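You operate a simulated robot arm through the tools that you are given. There is no shell and no other tool. Be economical: measure what you need, move in short steps, check, and stop when the job is done.

Carry out the task below with a simulated robot arm. There is one attempt and no reset: what you move stays moved.

TASK
Latch the leaking lid, pump to 0.8 bar, set the valve to hold, then stop the pump.
Fine: the dial goes to 0.8.

It is judged by the outcome, as a careful person would: the job done as asked, and still so three seconds after it is handed in. It fails if anything else is knocked over, pushed out of place, dropped, spilled or broken. Lids that push on must go on centred and level and be pressed home; caps that screw on are set level and turned clockwise until they are tight.

THE ROBOT
A 6-joint arm with a two-finger parallel gripper, fixed in place. Base frame: the origin is at the foot of the arm, x ahead of it, y to its left, z up. Readings come in m, rad, newtons and seconds.
With the tool pointing down near the work surface it reaches from about 0.26 to 0.68 m from the base axis. Its first joint turns from -1.152 to 1.152 rad. Payload 2.9 kg.
Tool frame: the origin (TCP) lies between the finger pads and is the grasp point; the fingertips stand 0.03 m ahead of it; z points along the fingers, y is the line along which they close. The gripper opens to 0.11 m. The fingers are 0.02 m wide and 0.01 m thick; the gripper's body (0.048 by 0.112 m) begins 0.055 m behind the TCP.
Orientation is told as [roll, pitch, yaw] about the base's x, y, z axes, in that order, counted from this pose: with the fingers straight down and closing along the base's y, the tool's x points along the base's -x, its y along +y and its z along -z.

THE INTERFACE
- The arm moves only by the tool arm_command. Its argument "series" is a list that holds one entry, the list of rows, each a list of 6 numbers: the shift along the base's x, y, z in m, then the turn, a rotation vector about the base's x, y, z in rad. In form: [[[x, y, z, ax, ay, az], ...]]. A call has 1 to 12 rows; each row is the pose to reach, as a shift and turn from the pose commanded when the call began. "jaw" is the finger opening in m, from 0 to 0.11, set as the call begins (left out, the last holds). Rows are played at 5 a second. More than 0.05 m and 0.15 rad between two rows, or a gripper value outside its range, and nothing of the call is played. A pose out of reach is approached as far as the arm can. The call stops where the force on the tool passes 70 N (or 10 N more than at its start, if that is more) or the arm is blocked; 0.2 s more then pass. Each finger travels about 0.108 m/s and halts on what it meets, pressing with about 40 N; the grip force reading is that of the motor and also rises with nothing between the fingers. The clock runs only during rows and for 0.2 s after the last one: add rows that repeat a pose to give the fingers time. The reply holds the time, the measured pose of the TCP, the force on the tool along the base axes, the opening and the grip force, in the units named above and with some noise, with the torque about the TCP (base axes, N m) and any sound that the robot's microphone picked up, and new pictures: "views" is both (left out), scene, wrist or none.
- Cameras (640 x 400 px; columns grow to the right, rows downward): "scene" is fixed at [0.0809, 0.4371, 1.3832]; the picture's right is [-0.70, -0.71, 0.00], its down [-0.40, 0.39, -0.83] and it looks along [0.59, -0.58, -0.56] (base axes); focal length 278 px, centre (320, 200). "wrist" rides on the gripper at [0.072, 0.017, -0.103] in the tool frame; the picture's right is [-0.23, 0.97, 0.00], its down [-0.76, -0.18, -0.62] and it looks along [-0.61, -0.14, 0.78] (tool axes); focal length 222 px, centre (320, 200). There is no depth. A picture from a camera that has moved, and an enlarged one, comes with that camera's place and axes in the base frame and with its lens.
- enlarge(camera, box): a new picture of the part [left, top, right, bottom] of that camera's present view, enlarged. It takes no simulated time.
- hand_in(): hands the job in; it is judged then, once.

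Go step by step. Nothing tells you positions but the pictures and the camera data: compare them with the known pose of the tool, close in by small moves and look again before you grip or let go. The budget is 120 turns and 200 pictures, counting those below and the enlarged ones. Unless the task says otherwise, let go and move clear before handing in, and close with one line.

The tools are called after ">>>" by a JSON object that holds its "name" and its "arguments". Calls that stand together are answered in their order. arm_command: Moves the arm, as the interface text tells. Its arguments: {"type":"object","properties":{"series":{"type":"array"},"jaw":{"type":"number"},"views":{"type":"string","enum":["both","scene","wrist","none"]}},"required":["series"]} The other tools are called the same way: enlarge (camera, box) takes an enlarged picture of a part of a camera's view; hand_in () hands the job in.

At the start:

```text
time: 0.0
tool_pos: [0.3548, 0.0073, 1.2259]
orientation: [0.0, 0.0, 0.001]
force: [-0.2, -0.8, 0.1]
moment: [-0.02, 0.01, -0.03]
finger_gap: 0.1099
grip_force: 0.0
```

scene: 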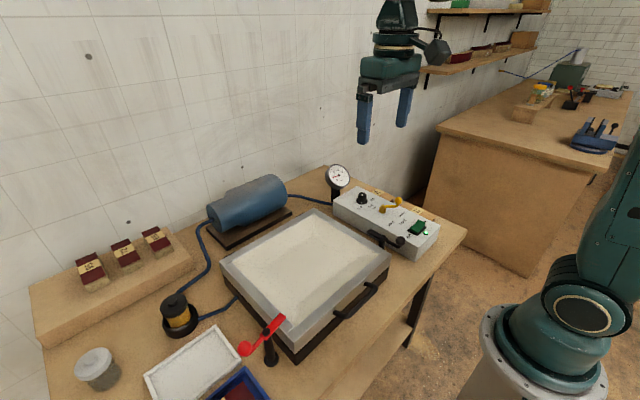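
wrist: 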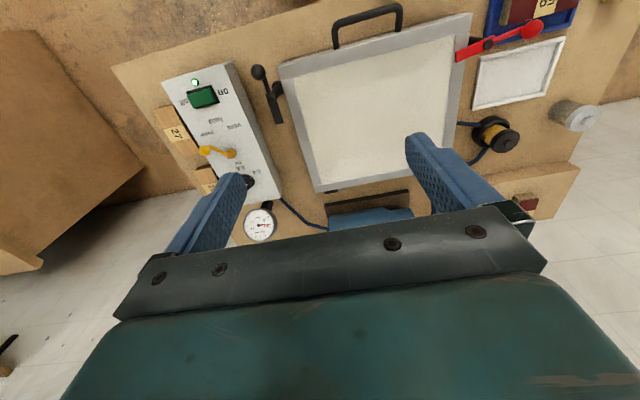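

I see a press/vacuum box with lid, a red latch and a black latch, and a control panel with dial, valve lever and green switch. I'll enlarge these parts first.

>>> {"name": "enlarge", "arguments": {"camera": "scene", "box": [310, 150, 450, 270]}}

>>> {"name": "enlarge", "arguments": {"camera": "scene", "box": [130, 220, 410, 400]}}

>>> {"name": "enlarge", "arguments": {"camera": "wrist", "box": [140, 50, 300, 250]}}

>>> {"name": "enlarge", "arguments": {"camera": "wrist", "box": [240, 0, 620, 220]}}

```text
3.33 times, centred on (380, 210) of scene
camera zoom: at [0.0809, 0.4371, 1.3832], right [-0.7, -0.71, 0.0], down [-0.4, 0.39, -0.83], along [0.59, -0.58, -0.56], focal length 928 px, centre (120, 167)
```

zoom: 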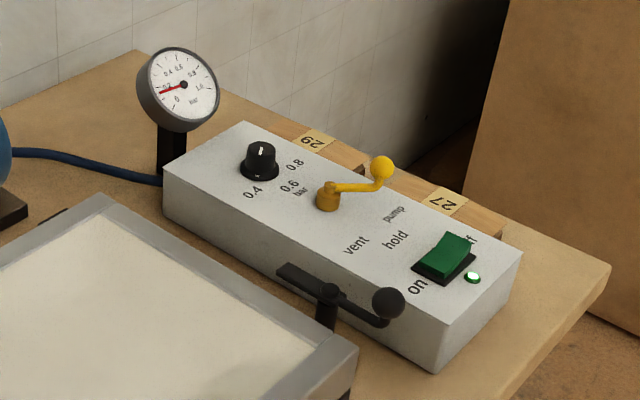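

```text
2.22 times, centred on (270, 310) of scene
camera zoom: at [0.0809, 0.4371, 1.3832], right [-0.7, -0.71, 0.0], down [-0.4, 0.39, -0.83], along [0.59, -0.58, -0.56], focal length 619 px, centre (431, -44)
```

zoom: 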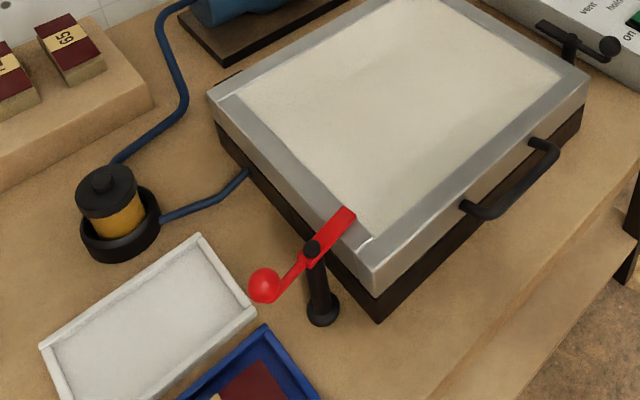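

```text
2.00 times, centred on (220, 150) of wrist
camera zoom: at [0.2815, 0.0236, 1.3285], right [0.23, 0.97, 0.0], down [0.76, -0.18, 0.62], along [0.61, -0.14, -0.78], focal length 444 px, centre (520, 300)
```

zoom: 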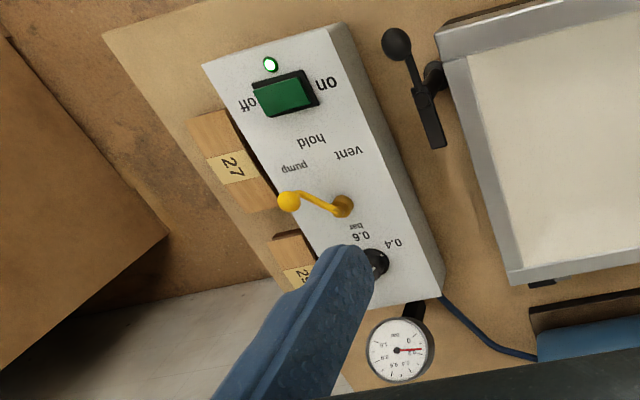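

```text
1.68 times, centred on (430, 110) of wrist
camera zoom: at [0.2815, 0.0236, 1.3285], right [0.23, 0.97, 0.0], down [0.76, -0.18, 0.62], along [0.61, -0.14, -0.78], focal length 374 px, centre (135, 352)
```

zoom: 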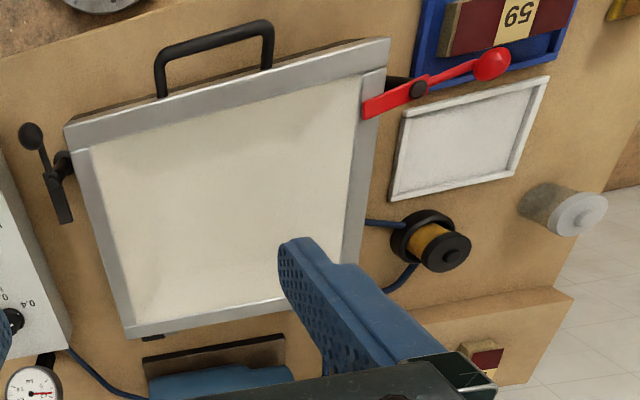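

The black latch knob is near (0.327,-0.103,0.87), its pivot near (0.374,-0.093), and its paddle is not over the lid; the red latch is closed. I go above the black latch to look closer.

>>> {"name": "arm_command", "arguments": {"series": [[[-0.004, -0.0157, -0.0357, 0, 0, 0], [-0.008, -0.0314, -0.0714, 0, 0, 0], [-0.012, -0.047, -0.107, 0, 0, 0], [-0.016, -0.063, -0.143, 0, 0, 0], [-0.02, -0.078, -0.178, 0, 0, 0], [-0.024, -0.094, -0.214, 0, 0, 0], [-0.028, -0.11, -0.25, 0, 0, 0], [-0.028, -0.11, -0.25, 0, 0, 0]]], "jaw": 0.06}}

```text
time: 1.8
tool_pos: [0.326, -0.1056, 0.9737]
orientation: [0.0, 0.002, 0.0]
force: [0.0, 0.1, 0.1]
moment: [-0.01, -0.02, 0.0]
finger_gap: 0.0601
grip_force: 0.1
camera wrist: at [0.2533, -0.0876, 1.0778], right [0.23, 0.97, 0.0], down [0.76, -0.18, 0.62], along [0.61, -0.14, -0.78], focal length 222 px, centre (320, 200)
```

scene: 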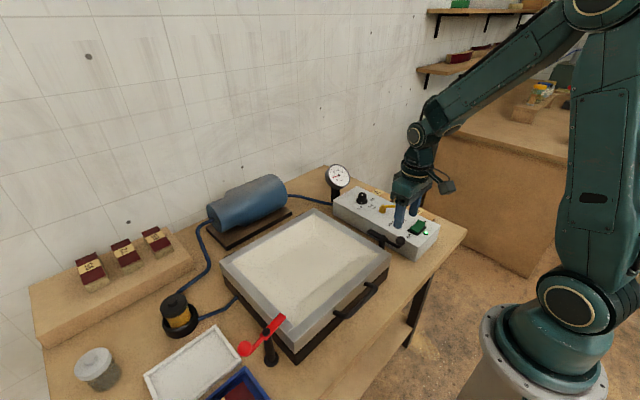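
wrist: 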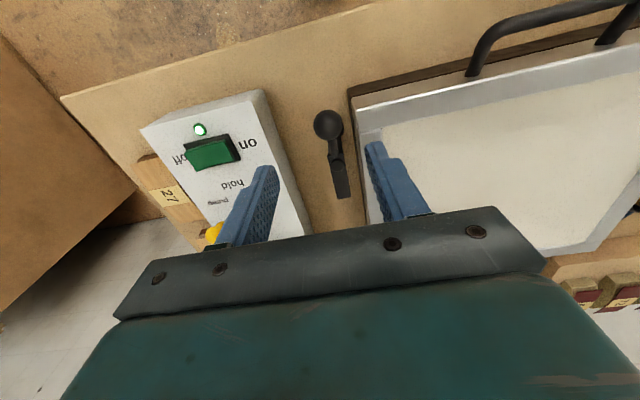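

The latch lies along x at y≈-0.097, with the pivot near (0.368,-0.096). I straddle its knob loosely.

>>> {"name": "arm_command", "arguments": {"series": [[[0.001, 0.008, -0.02, 0, 0, 0], [0.001, 0.008, -0.05, 0, 0, 0], [0.001, 0.008, -0.07, 0, 0, 0], [0.001, 0.008, -0.082, 0, 0, 0], [0.001, 0.008, -0.082, 0, 0, 0]]], "jaw": 0.045}}

>>> {"name": "enlarge", "arguments": {"camera": "scene", "box": [310, 150, 450, 270]}}

```text
time: 3.0
tool_pos: [0.328, -0.0958, 0.8921]
orientation: [0.001, 0.0, 0.001]
force: [0.8, 0.0, 0.4]
moment: [0.0, 0.03, 0.02]
finger_gap: 0.045
grip_force: 0.1
camera wrist: at [0.2552, -0.0794, 0.9957], right [0.23, 0.97, 0.0], down [0.76, -0.18, 0.62], along [0.61, -0.14, -0.78], focal length 222 px, centre (320, 200)
```

scene: 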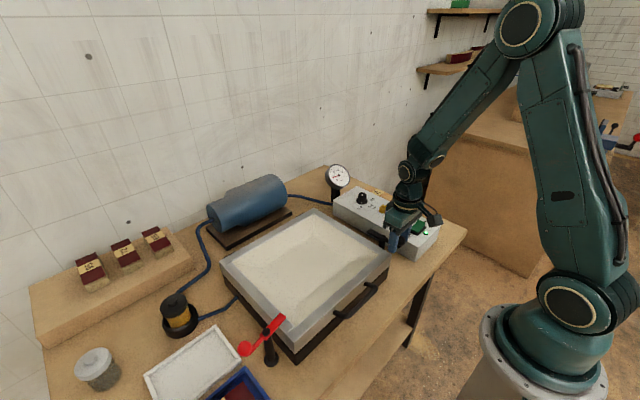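
wrist: 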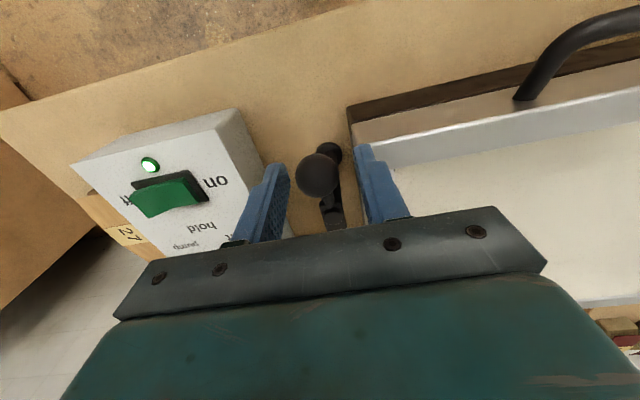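

```text
3.33 times, centred on (380, 210) of scene
camera zoom: at [0.0809, 0.4371, 1.3832], right [-0.7, -0.71, 0.0], down [-0.4, 0.39, -0.83], along [0.59, -0.58, -0.56], focal length 928 px, centre (120, 167)
```

zoom: 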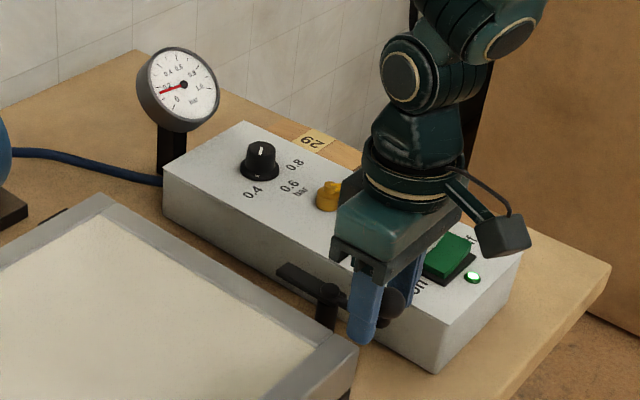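

The knob is between the fingers. I now swing it about the pivot, counter-clockwise seen from above, so the paddle goes over the lid.

>>> {"name": "arm_command", "arguments": {"series": [[[0.0004, -0.006, 0, 0, 0, 0.143], [0.0017, -0.0118, 0, 0, 0, 0.286], [0.0038, -0.0175, 0, 0, 0, 0.429], [0.0067, -0.0227, 0, 0, 0, 0.571], [0.0103, -0.0275, 0, 0, 0, 0.714], [0.0145, -0.0317, 0, 0, 0, 0.857], [0.0193, -0.0353, 0, 0, 0, 1.0], [0.0246, -0.0382, 0, 0, 0, 1.143], [0.0302, -0.0403, 0, 0, 0, 1.286], [0.036, -0.0416, 0, 0, 0, 1.429], [0.042, -0.042, 0, 0, 0, 1.571], [0.042, -0.042, 0, 0, 0, 1.571]]], "jaw": 0.036}}

>>> {"name": "enlarge", "arguments": {"camera": "scene", "box": [310, 150, 450, 270]}}

```text
time: 5.6
tool_pos: [0.3682, -0.1368, 0.8931]
orientation: [0.0, 0.001, 1.572]
force: [0.3, -0.4, 0.1]
moment: [0.02, 0.01, 0.0]
finger_gap: 0.036
grip_force: 0.2
camera wrist: at [0.3516, -0.2095, 0.997], right [-0.97, 0.22, 0.0], down [0.18, 0.76, 0.62], along [0.14, 0.61, -0.78], focal length 222 px, centre (320, 200)
```

scene: 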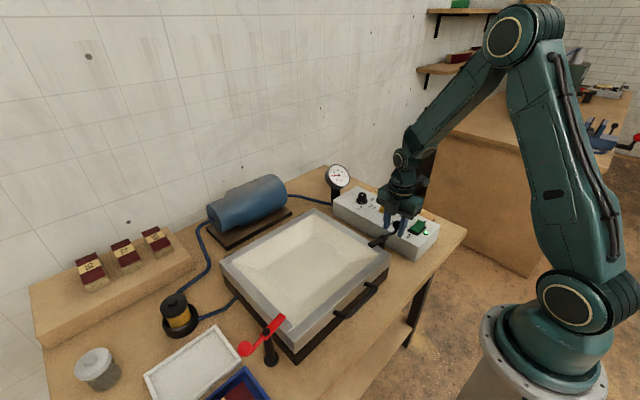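
wrist: 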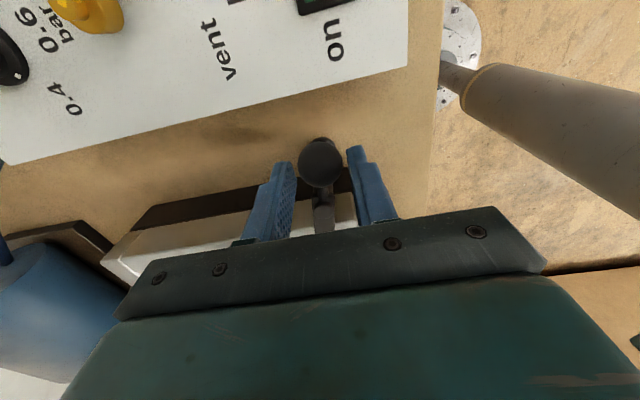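

```text
3.33 times, centred on (380, 210) of scene
camera zoom: at [0.0809, 0.4371, 1.3832], right [-0.7, -0.71, 0.0], down [-0.4, 0.39, -0.83], along [0.59, -0.58, -0.56], focal length 928 px, centre (120, 167)
```

zoom: 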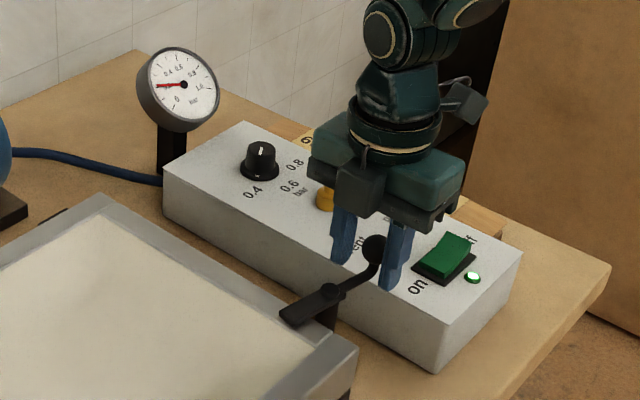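

The paddle is over the lid and the gauge starts to rise. I lift off, turn back and go over the dial.

>>> {"name": "arm_command", "arguments": {"series": [[[0, 0, 0.04, 0, 0, 0], [0, 0, 0.08, 0, 0, -0.143], [0.01, -0.01, 0.1, 0, 0, -0.286], [0.03, -0.02, 0.12, 0, 0, -0.429], [0.05, -0.03, 0.12, 0, 0, -0.571], [0.07, -0.04, 0.12, 0, 0, -0.714], [0.09, -0.05, 0.12, 0, 0, -0.857], [0.11, -0.06, 0.12, 0, 0, -1.0], [0.13, -0.075, 0.12, 0, 0, -1.143], [0.15, -0.09, 0.12, 0, 0, -1.286], [0.16, -0.1, 0.12, 0, 0, -1.429], [0.17, -0.106, 0.12, 0, 0, -1.571]]], "jaw": 0.06}}

>>> {"name": "enlarge", "arguments": {"camera": "scene", "box": [310, 150, 450, 270]}}

>>> {"name": "enlarge", "arguments": {"camera": "wrist", "box": [220, 80, 420, 220]}}

```text
time: 8.2
tool_pos: [0.54, -0.243, 1.0139]
orientation: [0.0, 0.001, -0.002]
force: [0.2, 0.6, 0.5]
moment: [-0.02, -0.03, -0.04]
finger_gap: 0.0601
grip_force: 0.0
camera wrist: at [0.4671, -0.2261, 1.1162], right [0.23, 0.97, 0.0], down [0.76, -0.18, 0.62], along [0.61, -0.14, -0.78], focal length 222 px, centre (320, 200)
```

scene: 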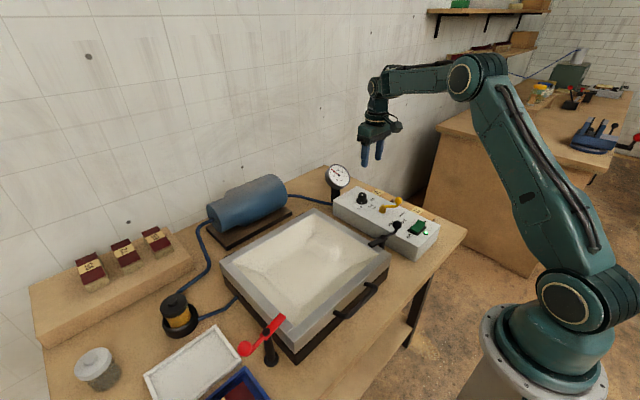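
wrist: 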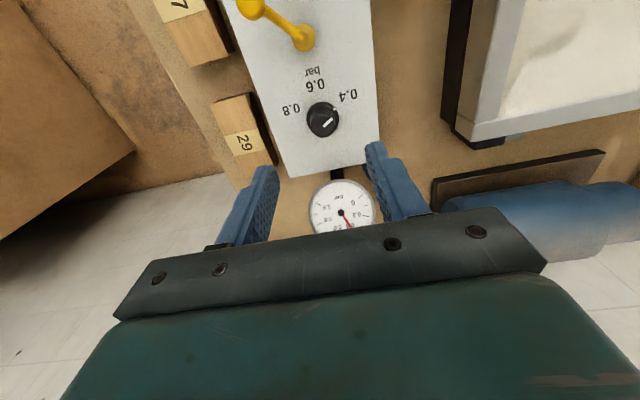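

```text
3.33 times, centred on (380, 210) of scene
camera zoom: at [0.0809, 0.4371, 1.3832], right [-0.7, -0.71, 0.0], down [-0.4, 0.39, -0.83], along [0.59, -0.58, -0.56], focal length 928 px, centre (120, 167)
```

zoom: 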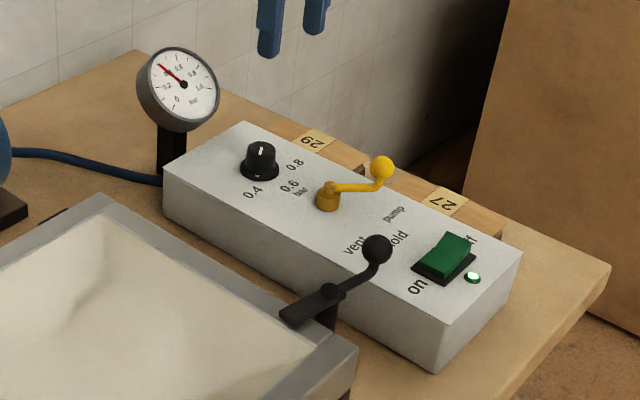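

```text
2.86 times, centred on (320, 150) of wrist
camera zoom: at [0.4671, -0.2261, 1.1162], right [0.23, 0.97, 0.0], down [0.76, -0.18, 0.62], along [0.61, -0.14, -0.78], focal length 635 px, centre (320, 343)
```

zoom: 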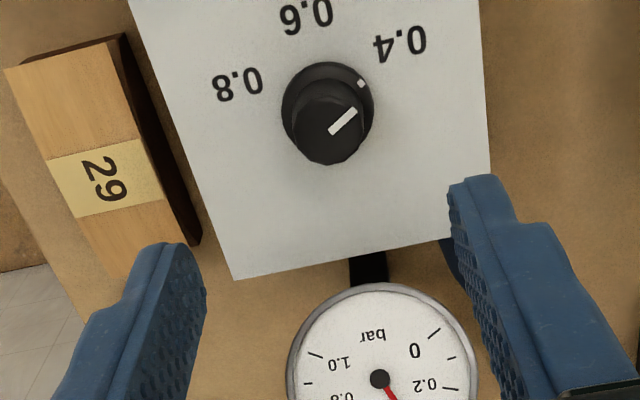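

The dial at (0.562,-0.244) points to 0.4; 0.8 is about 128° counter-clockwise from above. I pre-turn the gripper by -0.6 rad and come down around it.

>>> {"name": "arm_command", "arguments": {"series": [[[0.011, 0, -0.02, 0, 0, -0.15], [0.022, 0, -0.04, 0, 0, -0.3], [0.022, 0, -0.06, 0, 0, -0.45], [0.022, 0, -0.08, 0, 0, -0.6], [0.022, 0, -0.1, 0, 0, -0.6], [0.022, 0, -0.12, 0, 0, -0.6], [0.022, 0, -0.12, 0, 0, -0.6]]]}}

>>> {"name": "enlarge", "arguments": {"camera": "scene", "box": [310, 150, 450, 270]}}

```text
time: 9.8
tool_pos: [0.5594, -0.2432, 0.8946]
orientation: [-0.001, 0.001, -0.6]
force: [-1.0, -0.1, 0.4]
moment: [0.02, 0.0, 0.01]
finger_gap: 0.0603
grip_force: 0.1
camera wrist: at [0.5104, -0.1886, 0.9968], right [0.74, 0.68, 0.0], down [0.53, -0.58, 0.62], along [0.42, -0.46, -0.78], focal length 222 px, centre (320, 200)
```

scene: 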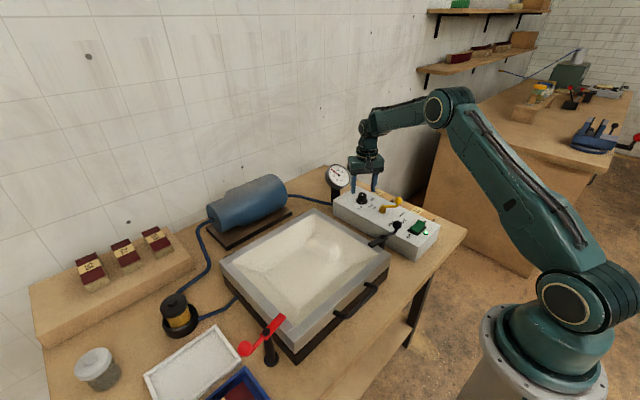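
wrist: 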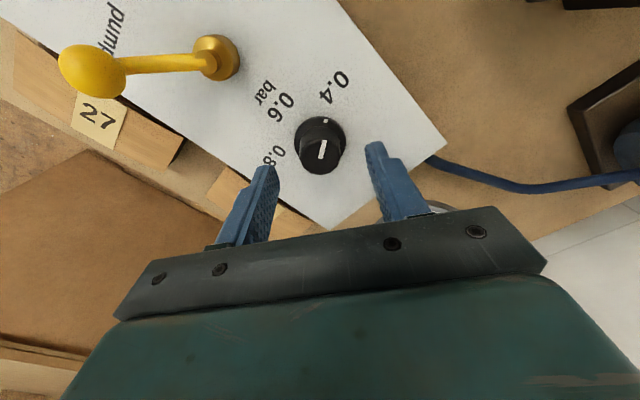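

```text
3.33 times, centred on (380, 210) of scene
camera zoom: at [0.0809, 0.4371, 1.3832], right [-0.7, -0.71, 0.0], down [-0.4, 0.39, -0.83], along [0.59, -0.58, -0.56], focal length 928 px, centre (120, 167)
```

zoom: 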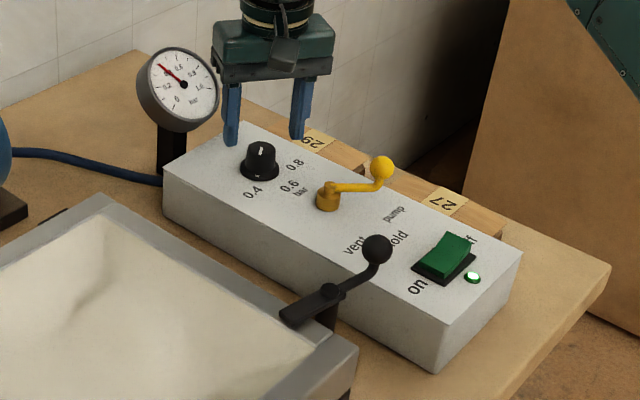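

The knob is centred between the fingers. I go down and close.

>>> {"name": "arm_command", "arguments": {"series": [[[0.001, -0.001, -0.013, 0, 0, 0], [0.001, -0.001, -0.026, 0, 0, 0], [0.001, -0.001, -0.026, 0, 0, 0]]], "views": "none"}}

>>> {"name": "arm_command", "arguments": {"series": [[[0, 0, 0, 0, 0, 0], [0, 0, 0, 0, 0, 0], [0, 0, 0, 0, 0, 0]]], "jaw": 0.02}}

>>> {"name": "enlarge", "arguments": {"camera": "scene", "box": [310, 150, 450, 270]}}

```text
time: 10.6
tool_pos: [0.562, -0.2447, 0.8682]
orientation: [0.0, 0.001, -0.602]
force: [-0.3, -0.2, 0.6]
moment: [0.05, 0.04, 0.0]
finger_gap: 0.0601
grip_force: 0.1
```

```text
time: 11.4
tool_pos: [0.5613, -0.2443, 0.8677]
orientation: [0.001, -0.001, -0.598]
force: [0.5, -1.2, -1.0]
moment: [-0.1, -0.08, -0.01]
finger_gap: 0.0305
grip_force: 44.9
camera wrist: at [0.5111, -0.1896, 0.971], right [0.74, 0.68, 0.0], down [0.53, -0.58, 0.62], along [0.42, -0.46, -0.78], focal length 222 px, centre (320, 200)
```

scene: 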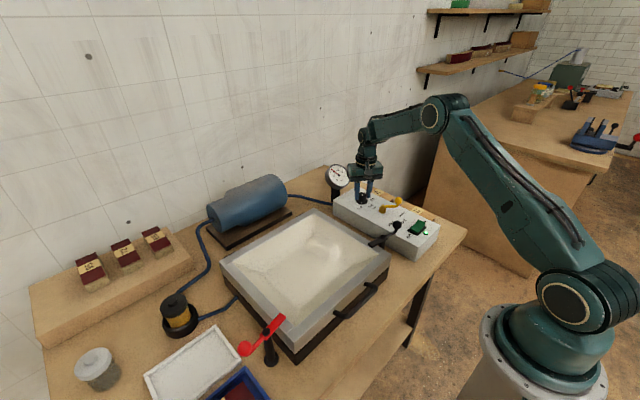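
wrist: 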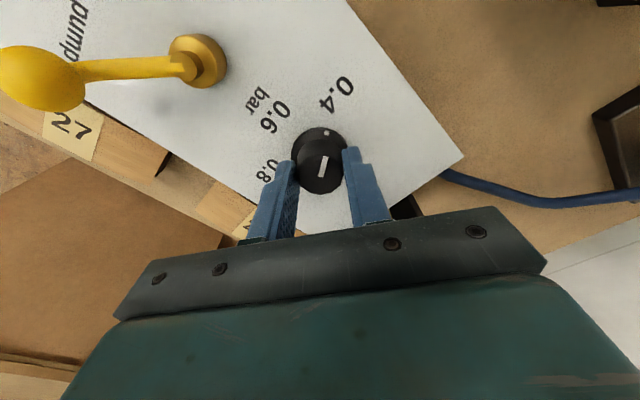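

```text
3.33 times, centred on (380, 210) of scene
camera zoom: at [0.0809, 0.437, 1.3832], right [-0.7, -0.71, 0.0], down [-0.4, 0.39, -0.83], along [0.59, -0.58, -0.56], focal length 928 px, centre (120, 167)
```

zoom: 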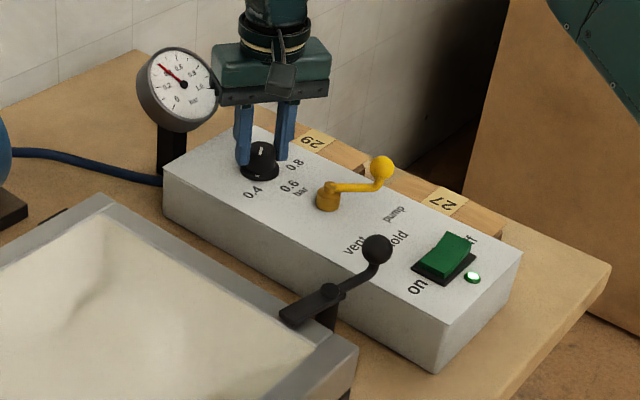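

The knob is gripped, with the gauge steady around 0.4. I turn it.

>>> {"name": "arm_command", "arguments": {"series": [[[0, 0, 0, 0, 0, 0.14], [0, 0, 0, 0, 0, 0.28], [0, 0, 0, 0, 0, 0.42], [0, 0, 0, 0, 0, 0.56], [0, 0, 0, 0, 0, 0.7], [0, 0, 0, 0, 0, 0.84], [0, 0, 0, 0, 0, 0.98], [0, 0, 0, 0, 0, 1.12], [0, 0, 0, 0, 0, 1.26], [0, 0, 0, 0, 0, 1.4], [0, 0, 0, 0, 0, 1.54]]]}}

>>> {"name": "enlarge", "arguments": {"camera": "scene", "box": [310, 150, 450, 270]}}

```text
time: 13.8
tool_pos: [0.5614, -0.2451, 0.8672]
orientation: [-0.005, -0.001, 0.939]
force: [-11.3, -16.6, 4.4]
moment: [-0.25, 0.4, 0.02]
finger_gap: 0.0305
grip_force: 45.0
camera wrist: at [0.505, -0.2936, 0.971], right [-0.65, 0.76, 0.0], down [0.59, 0.51, 0.62], along [0.47, 0.41, -0.78], focal length 222 px, centre (320, 200)
```

scene: 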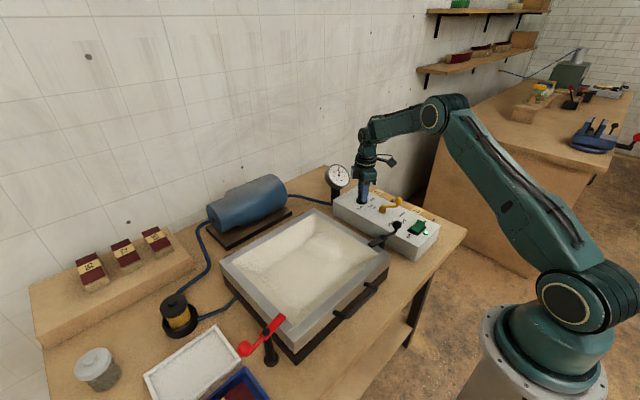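
wrist: 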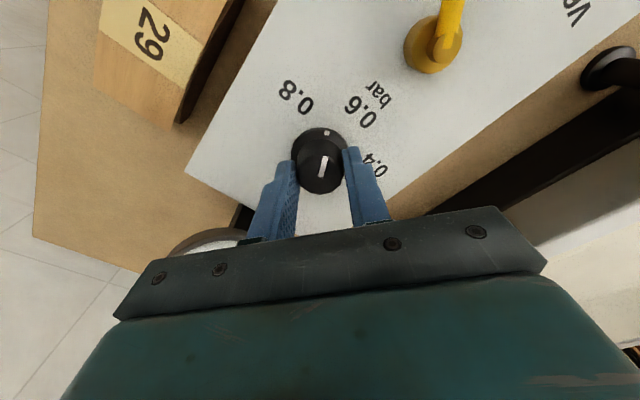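

```text
3.33 times, centred on (380, 210) of scene
camera zoom: at [0.0806, 0.4367, 1.3833], right [-0.7, -0.71, 0.0], down [-0.4, 0.39, -0.83], along [0.59, -0.58, -0.56], focal length 928 px, centre (120, 167)
```

zoom: 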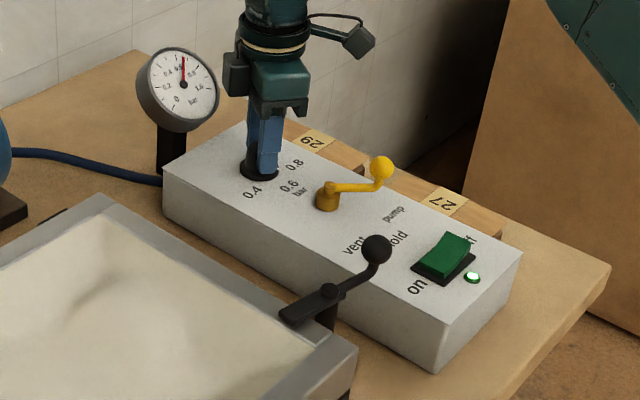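

It turns without slipping. I turn the rest.

>>> {"name": "arm_command", "arguments": {"series": [[[0, 0, 0, 0, 0, 0.13], [0, 0, 0, 0, 0, 0.26], [0, 0, 0, 0, 0, 0.39], [0, 0, 0, 0, 0, 0.52], [0, 0, 0, 0, 0, 0.65], [0, 0, 0, 0, 0, 0.65]]]}}

>>> {"name": "enlarge", "arguments": {"camera": "scene", "box": [330, 155, 390, 215]}}

>>> {"name": "enlarge", "arguments": {"camera": "wrist", "box": [240, 60, 440, 200]}}

```text
time: 15.2
tool_pos: [0.5632, -0.2443, 0.8669]
orientation: [-0.001, -0.001, 1.593]
force: [-9.8, -5.1, 6.8]
moment: [0.0, 0.32, -0.2]
finger_gap: 0.0308
grip_force: 44.9
camera wrist: at [0.5466, -0.3167, 0.9708], right [-0.98, 0.21, 0.0], down [0.16, 0.76, 0.62], along [0.13, 0.61, -0.78], focal length 222 px, centre (320, 200)
```

scene: 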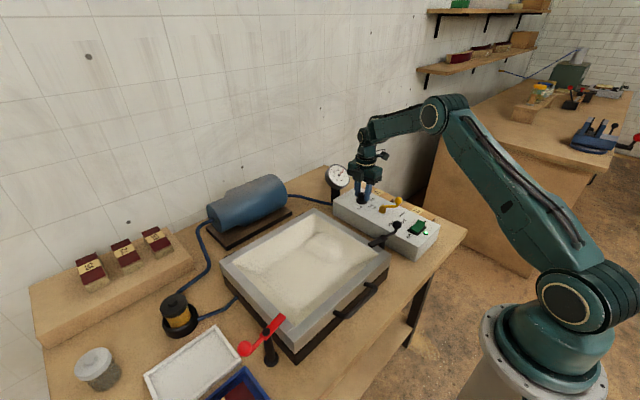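
wrist: 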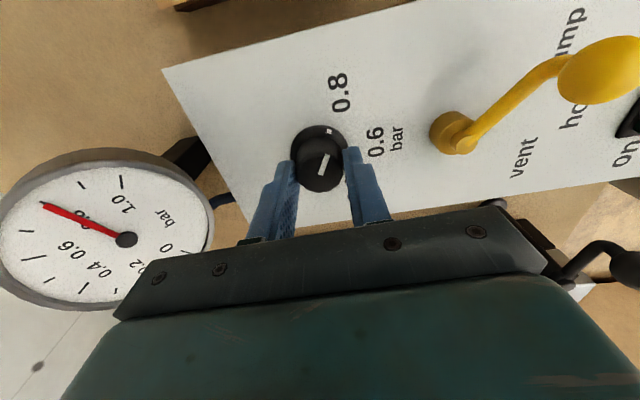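

```text
6.67 times, centred on (360, 185) of scene
camera zoom: at [0.0806, 0.437, 1.3833], right [-0.7, -0.71, 0.0], down [-0.4, 0.39, -0.83], along [0.59, -0.58, -0.56], focal length 1856 px, centre (53, 300)
```

zoom: 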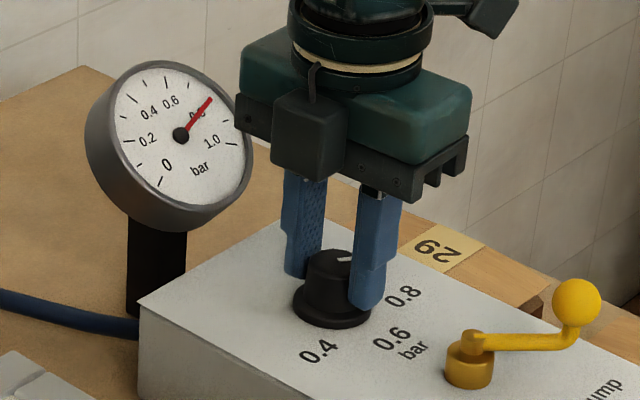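

```text
2.86 times, centred on (340, 130) of wrist
camera zoom: at [0.5466, -0.3167, 0.9708], right [-0.98, 0.21, 0.0], down [0.16, 0.76, 0.62], along [0.13, 0.61, -0.78], focal length 635 px, centre (263, 400)
```

zoom: 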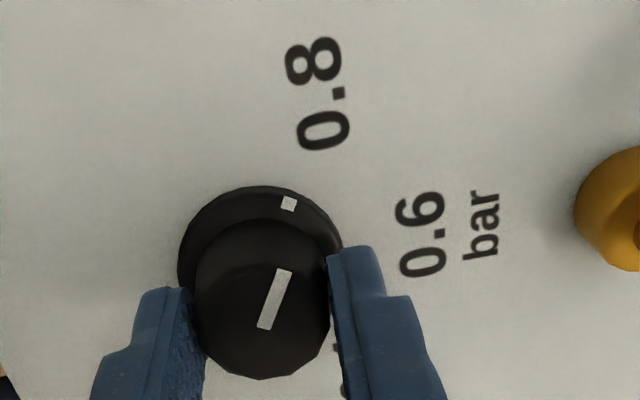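

The dot lines up with 0.8. I read the gauge closely.

>>> {"name": "enlarge", "arguments": {"camera": "wrist", "box": [0, 145, 220, 315]}}

>>> {"name": "enlarge", "arguments": {"camera": "scene", "box": [325, 160, 353, 190]}}

```text
2.35 times, centred on (110, 230) of wrist
camera zoom: at [0.5466, -0.3167, 0.9708], right [-0.98, 0.21, 0.0], down [0.16, 0.76, 0.62], along [0.13, 0.61, -0.78], focal length 523 px, centre (814, 129)
```

zoom: 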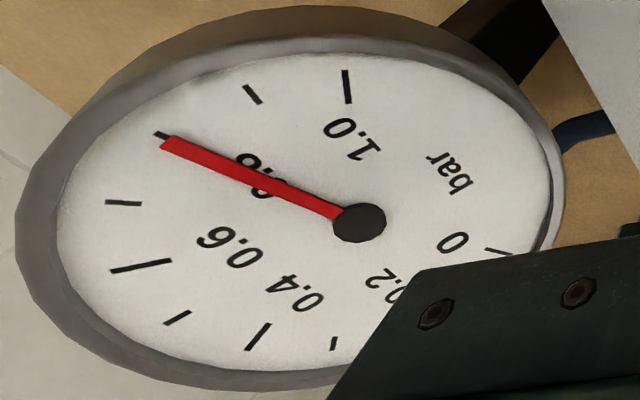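

```text
13.33 times, centred on (339, 175) of scene
camera zoom: at [0.0806, 0.437, 1.3833], right [-0.7, -0.71, 0.0], down [-0.4, 0.39, -0.83], along [0.59, -0.58, -0.56], focal length 3713 px, centre (67, 533)
```

zoom: 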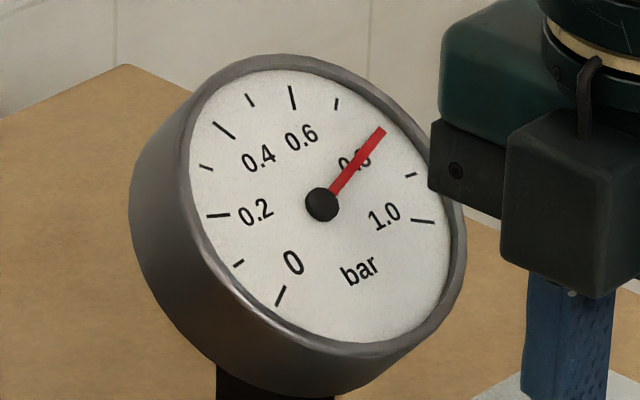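

The gauge sits at about 0.8. I release, lift and check that it stays.

>>> {"name": "arm_command", "arguments": {"series": [[[0, 0, 0, 0, 0, 0], [0, 0, 0, 0, 0, 0], [0, 0, 0.03, 0, 0, 0], [0, 0, 0.07, 0, 0, 0], [-0.02, 0, 0.11, 0, 0, -0.14], [-0.04, 0, 0.13, 0, 0, -0.28], [-0.06, 0, 0.13, 0, 0, -0.42], [-0.08, 0, 0.13, 0, 0, -0.56]]], "jaw": 0.06}}

>>> {"name": "enlarge", "arguments": {"camera": "scene", "box": [325, 160, 375, 210]}}

>>> {"name": "enlarge", "arguments": {"camera": "wrist", "box": [200, 40, 440, 220]}}

```text
time: 17.0
tool_pos: [0.4828, -0.2439, 0.9982]
orientation: [0.002, -0.001, 1.029]
force: [-1.0, 0.2, -0.1]
moment: [0.0, -0.02, -0.03]
finger_gap: 0.06
grip_force: 0.1
camera wrist: at [0.4299, -0.2962, 1.1006], right [-0.72, 0.7, 0.0], down [0.55, 0.56, 0.62], along [0.43, 0.45, -0.78], focal length 222 px, centre (320, 200)
```

scene: 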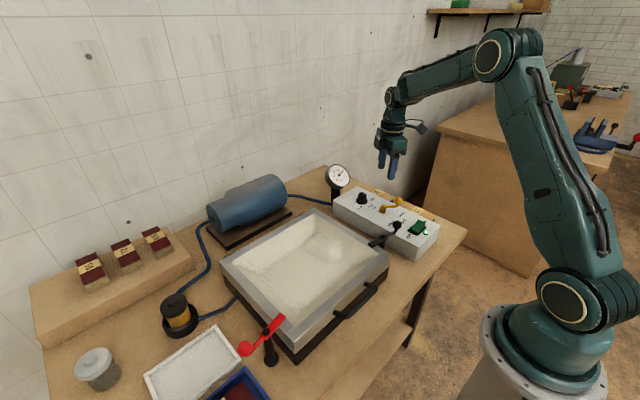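
wrist: 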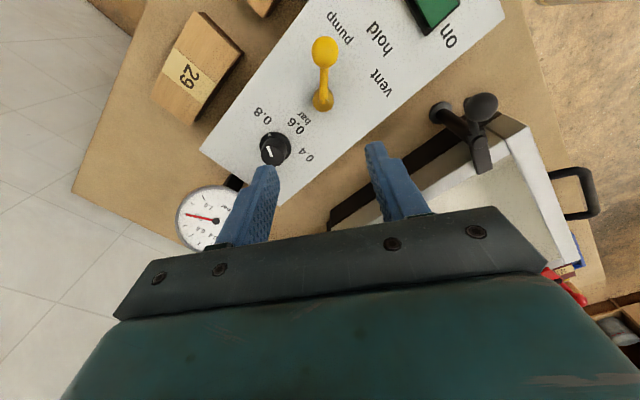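

```text
8.00 times, centred on (350, 185) of scene
camera zoom: at [0.0809, 0.4371, 1.3832], right [-0.7, -0.71, 0.0], down [-0.4, 0.39, -0.83], along [0.59, -0.58, -0.56], focal length 2228 px, centre (80, 320)
```

zoom: 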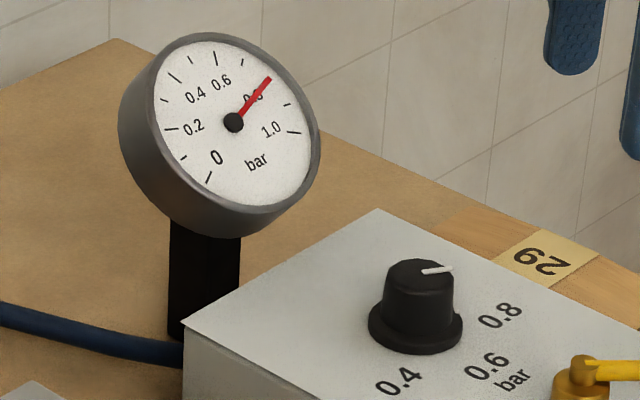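

```text
2.22 times, centred on (320, 130) of wrist
camera zoom: at [0.4299, -0.2962, 1.1006], right [-0.72, 0.7, 0.0], down [0.55, 0.56, 0.62], along [0.43, 0.45, -0.78], focal length 494 px, centre (320, 356)
```

zoom: 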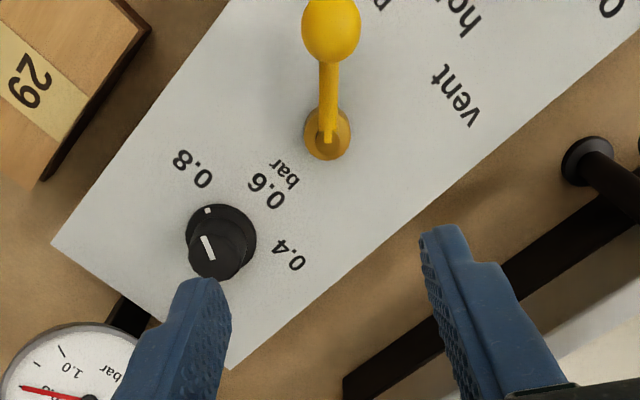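

The dial and gauge hold at 0.8. The valve lever (pivot ≈(0.474,-0.240), ball ≈(0.440,-0.277,0.867)) is at pump, and hold lies straight toward -x; I go above its ball.

>>> {"name": "arm_command", "arguments": {"series": [[[-0.014, -0.011, -0.03, 0, 0, -0.08], [-0.028, -0.022, -0.06, 0, 0, -0.16], [-0.043, -0.033, -0.085, 0, 0, -0.244], [-0.043, -0.033, -0.085, 0, 0, -0.244]]], "jaw": 0.05}}

>>> {"name": "enlarge", "arguments": {"camera": "scene", "box": [350, 170, 450, 260]}}

```text
time: 18.0
tool_pos: [0.4404, -0.2763, 0.9112]
orientation: [0.0, 0.0, 0.785]
force: [-0.4, 0.4, -0.4]
moment: [-0.02, -0.02, -0.02]
finger_gap: 0.0499
grip_force: 0.0
camera wrist: at [0.3759, -0.3154, 1.0144], right [-0.53, 0.85, 0.0], down [0.66, 0.41, 0.62], along [0.53, 0.33, -0.78], focal length 222 px, centre (320, 200)
```

scene: 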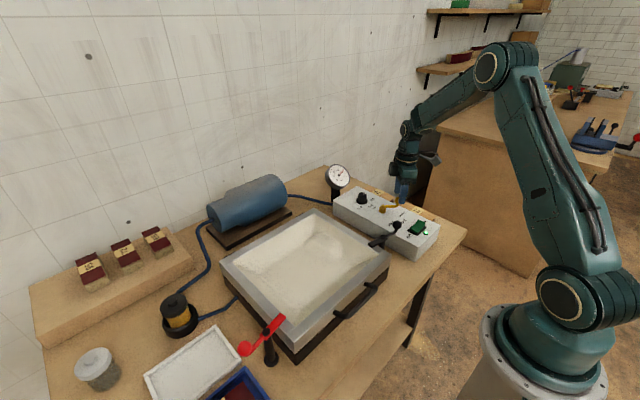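
wrist: 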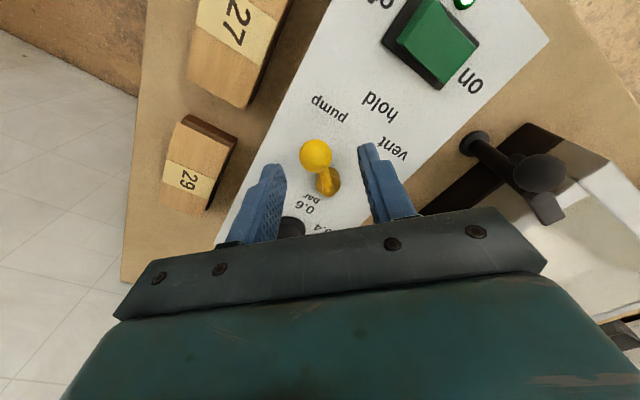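

```text
4.44 times, centred on (400, 215) of scene
camera zoom: at [0.0809, 0.4371, 1.3832], right [-0.7, -0.71, 0.0], down [-0.4, 0.39, -0.83], along [0.59, -0.58, -0.56], focal length 1238 px, centre (-36, 133)
```

zoom: 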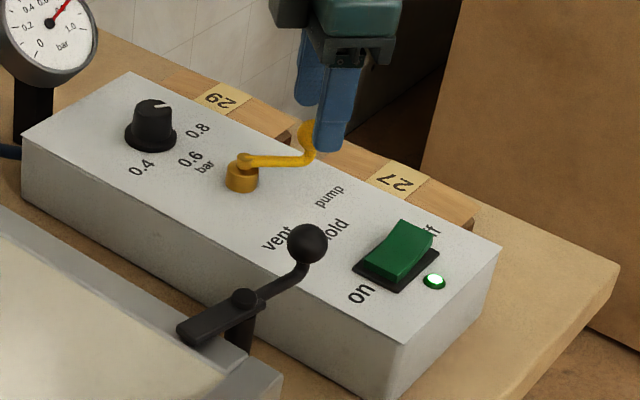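

The ball is centred under the gripper. I go down and close on it.

>>> {"name": "arm_command", "arguments": {"series": [[[0.001, -0.001, -0.016, 0, 0, 0], [0.001, -0.001, -0.03, 0, 0, 0], [0.001, -0.001, -0.03, 0, 0, 0]]], "views": "none"}}

>>> {"name": "arm_command", "arguments": {"series": [[[0, 0, 0, 0, 0, 0], [0, 0, 0, 0, 0, 0], [0, 0, 0, 0, 0, 0]]], "jaw": 0.014, "views": "wrist"}}

>>> {"name": "enlarge", "arguments": {"camera": "scene", "box": [350, 170, 450, 260]}}

```text
time: 18.8
tool_pos: [0.4399, -0.2781, 0.8827]
orientation: [0.0, 0.0, 0.786]
force: [0.6, 0.6, -0.8]
moment: [0.01, 0.02, 0.01]
finger_gap: 0.0498
grip_force: 0.1
```

```text
time: 19.6
tool_pos: [0.4396, -0.277, 0.8813]
orientation: [0.001, 0.001, 0.784]
force: [-0.1, -2.2, -3.1]
moment: [0.02, -0.02, 0.01]
finger_gap: 0.0232
grip_force: 44.6
camera wrist: at [0.3768, -0.3169, 0.9852], right [-0.53, 0.85, 0.0], down [0.66, 0.41, 0.62], along [0.53, 0.33, -0.78], focal length 222 px, centre (320, 200)
```

wrist: 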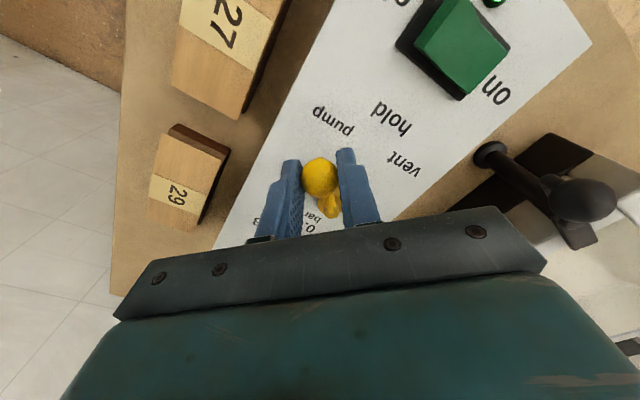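

```text
4.44 times, centred on (400, 215) of scene
camera zoom: at [0.0809, 0.437, 1.3832], right [-0.7, -0.71, 0.0], down [-0.4, 0.39, -0.83], along [0.59, -0.58, -0.56], focal length 1238 px, centre (-36, 133)
```

zoom: 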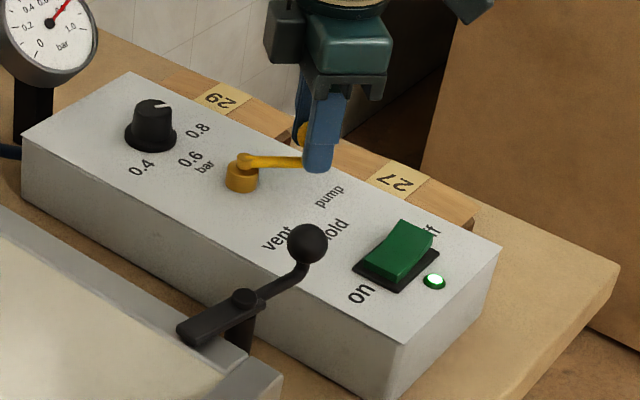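

The ball is gripped at 23 mm. I swing the lever from pump to hold about its pivot.

>>> {"name": "arm_command", "arguments": {"series": [[[-0.0048, 0.0055, 0, 0, 0, -0.137], [-0.0087, 0.011, 0, 0, 0, -0.273], [-0.0119, 0.0171, 0, 0, 0, -0.41], [-0.0142, 0.0235, 0, 0, 0, -0.547], [-0.0155, 0.0302, 0, 0, 0, -0.683], [-0.016, 0.037, 0, 0, 0, -0.8], [-0.016, 0.037, 0, 0, 0, -0.8]]], "views": "wrist"}}

>>> {"name": "enlarge", "arguments": {"camera": "scene", "box": [350, 170, 450, 260]}}

>>> {"name": "enlarge", "arguments": {"camera": "wrist", "box": [220, 70, 420, 230]}}

```text
time: 21.2
tool_pos: [0.4272, -0.2426, 0.8815]
orientation: [-0.004, -0.006, -0.014]
force: [30.6, -2.5, -11.8]
moment: [0.0, -0.03, 0.02]
finger_gap: 0.0232
grip_force: 45.1
camera wrist: at [0.3537, -0.2237, 0.9846], right [0.24, 0.97, 0.0], down [0.75, -0.19, 0.63], along [0.61, -0.15, -0.78], focal length 222 px, centre (320, 200)
```

wrist: 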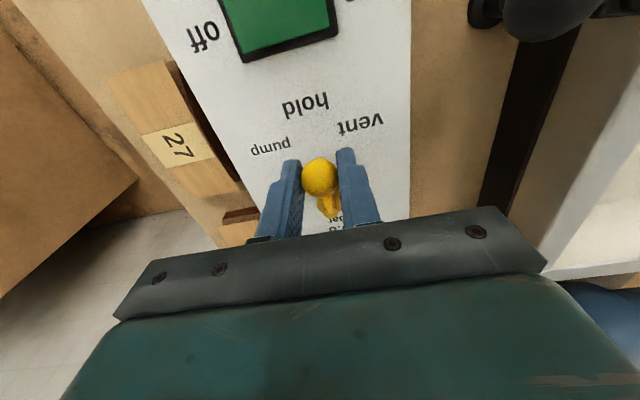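

```text
4.44 times, centred on (400, 215) of scene
camera zoom: at [0.0818, 0.4369, 1.3832], right [-0.7, -0.71, 0.0], down [-0.4, 0.39, -0.83], along [0.59, -0.58, -0.56], focal length 1238 px, centre (-36, 133)
```

zoom: 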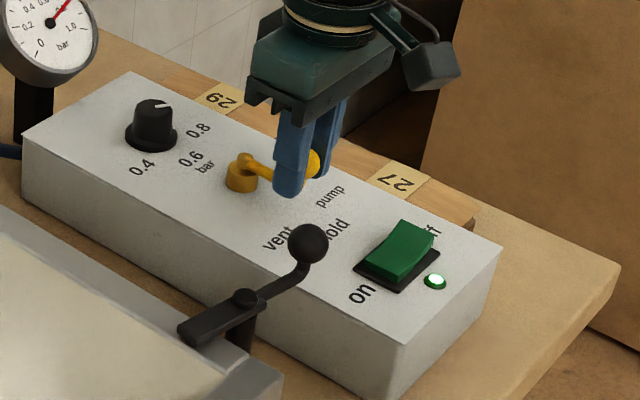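

```text
2.50 times, centred on (320, 150) of wrist
camera zoom: at [0.3537, -0.2237, 0.9846], right [0.24, 0.97, 0.0], down [0.75, -0.19, 0.63], along [0.61, -0.15, -0.78], focal length 555 px, centre (320, 325)
```

zoom: 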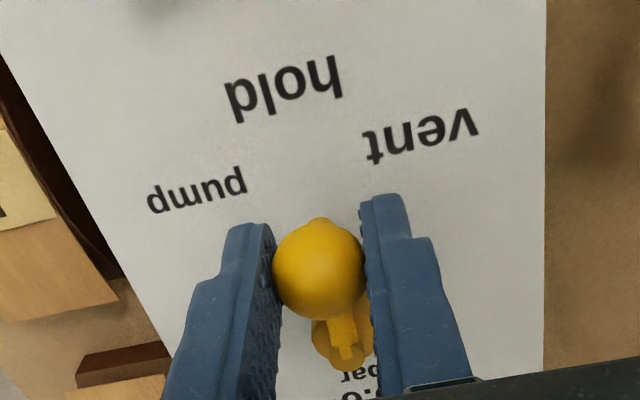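

The lever points straight at hold. I ease off, release and lift to verify.

>>> {"name": "arm_command", "arguments": {"series": [[[0.003, 0, 0, 0, 0, 0], [0.003, 0, 0, 0, 0, 0], [0.003, 0, 0, 0, 0, 0], [0.003, 0, 0.03, 0, 0, 0], [-0.02, 0, 0.06, 0, 0, 0], [-0.05, 0, 0.09, 0, 0, 0], [-0.08, 0, 0.1, 0, 0, 0], [-0.08, 0, 0.1, 0, 0, 0]]], "jaw": 0.05}}

>>> {"name": "enlarge", "arguments": {"camera": "scene", "box": [350, 170, 450, 260]}}

>>> {"name": "enlarge", "arguments": {"camera": "wrist", "box": [200, 70, 440, 250]}}

>>> {"name": "enlarge", "arguments": {"camera": "scene", "box": [325, 160, 353, 190]}}

```text
time: 23.0
tool_pos: [0.3442, -0.2434, 0.9818]
orientation: [0.001, -0.001, -0.015]
force: [-0.3, -0.2, 0.3]
moment: [0.01, -0.01, 0.0]
finger_gap: 0.0501
grip_force: 0.1
camera wrist: at [0.2712, -0.2254, 1.0851], right [0.24, 0.97, 0.0], down [0.76, -0.19, 0.62], along [0.61, -0.15, -0.78], focal length 222 px, centre (320, 200)
```

scene: 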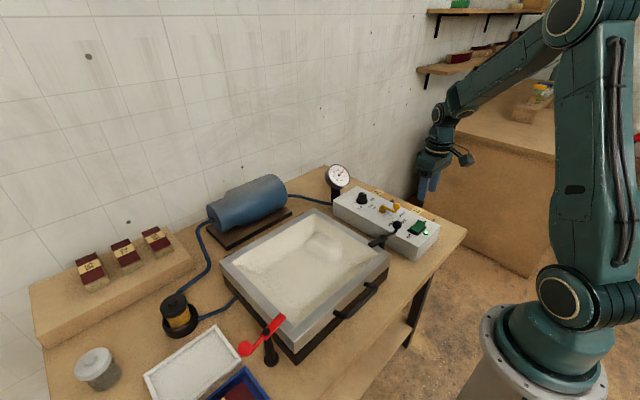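
wrist: 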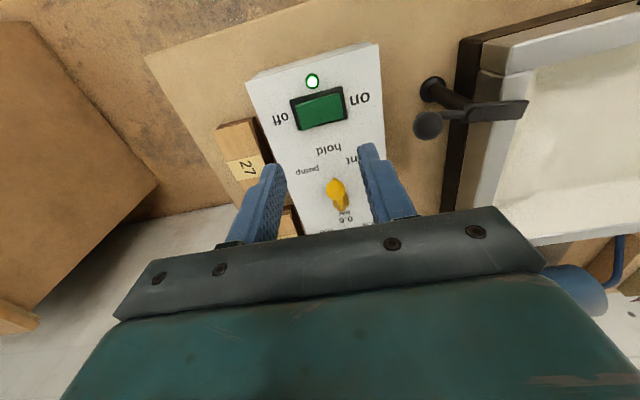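

```text
4.44 times, centred on (400, 215) of scene
camera zoom: at [0.0809, 0.4371, 1.3832], right [-0.7, -0.71, 0.0], down [-0.4, 0.39, -0.83], along [0.59, -0.58, -0.56], focal length 1238 px, centre (-36, 133)
```

zoom: 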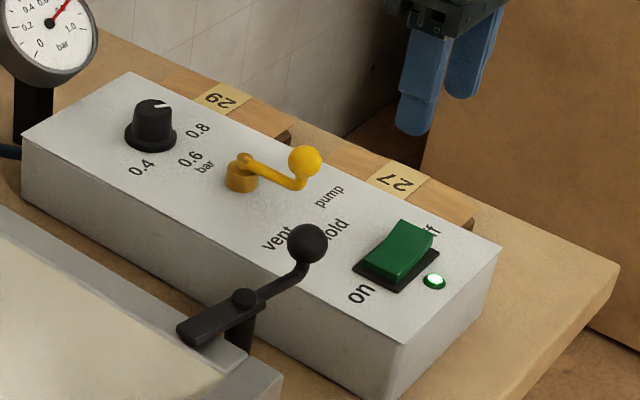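

```text
2.22 times, centred on (320, 160) of wrist
camera zoom: at [0.2712, -0.2254, 1.0851], right [0.24, 0.97, 0.0], down [0.76, -0.19, 0.62], along [0.61, -0.15, -0.78], focal length 494 px, centre (320, 289)
```

zoom: 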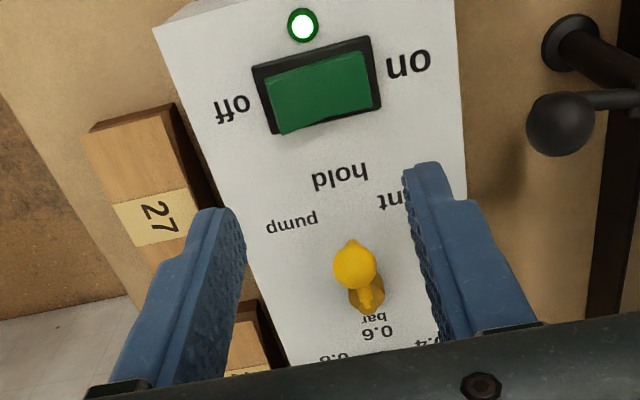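

```text
13.33 times, centred on (339, 175) of scene
camera zoom: at [0.0809, 0.4371, 1.3832], right [-0.7, -0.71, 0.0], down [-0.4, 0.39, -0.83], along [0.59, -0.58, -0.56], focal length 3713 px, centre (67, 533)
```

zoom: 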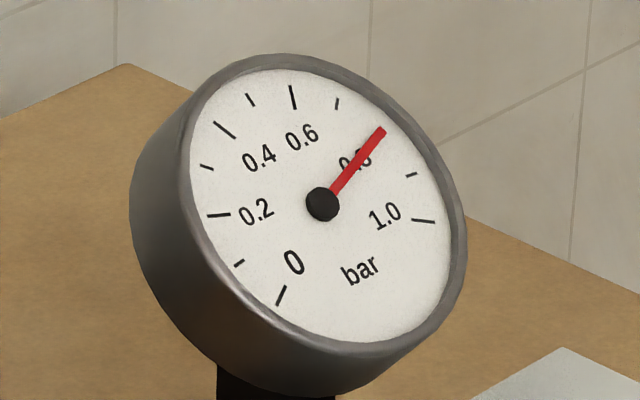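

The lever is on hold and the gauge stays at 0.8; the rocker's off half (y≈-0.260) is up. I close the gripper and come over the off side.

>>> {"name": "arm_command", "arguments": {"series": [[[0.003, -0.0165, 0, 0, 0, 0.014], [0.003, -0.0165, -0.03, 0, 0, 0.014], [0.003, -0.0165, -0.06, 0, 0, 0.014], [0.003, -0.0165, -0.09, 0, 0, 0.014], [0.003, -0.0165, -0.09, 0, 0, 0.014]]], "jaw": 0, "views": "wrist"}}

>>> {"name": "enlarge", "arguments": {"camera": "scene", "box": [370, 190, 450, 260]}}

```text
time: 24.2
tool_pos: [0.3459, -0.2575, 0.8926]
orientation: [0.0, -0.001, -0.001]
force: [1.3, -0.2, 0.4]
moment: [0.03, -0.06, -0.05]
finger_gap: 0.0001
grip_force: 37.2
camera wrist: at [0.2736, -0.2406, 0.9945], right [0.23, 0.97, 0.0], down [0.76, -0.18, 0.62], along [0.61, -0.14, -0.78], focal length 222 px, centre (320, 200)
```

wrist: 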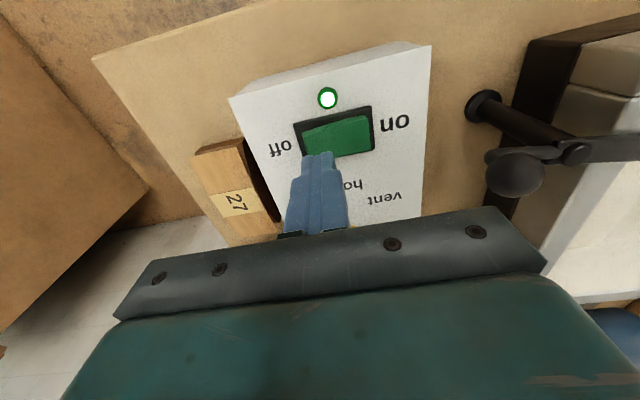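

```text
5.71 times, centred on (410, 225) of scene
camera zoom: at [0.0809, 0.4371, 1.3832], right [-0.7, -0.71, 0.0], down [-0.4, 0.39, -0.83], along [0.59, -0.58, -0.56], focal length 1591 px, centre (-194, 57)
```

zoom: 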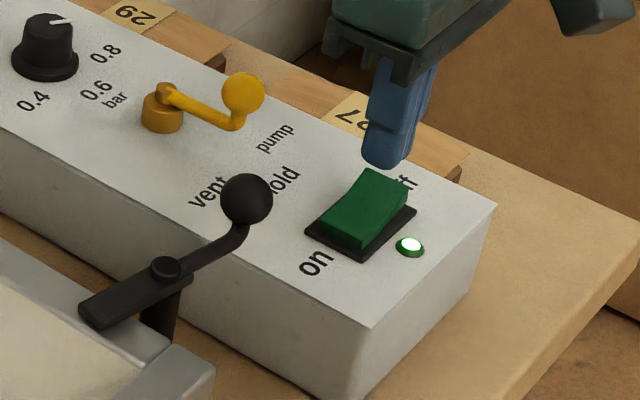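

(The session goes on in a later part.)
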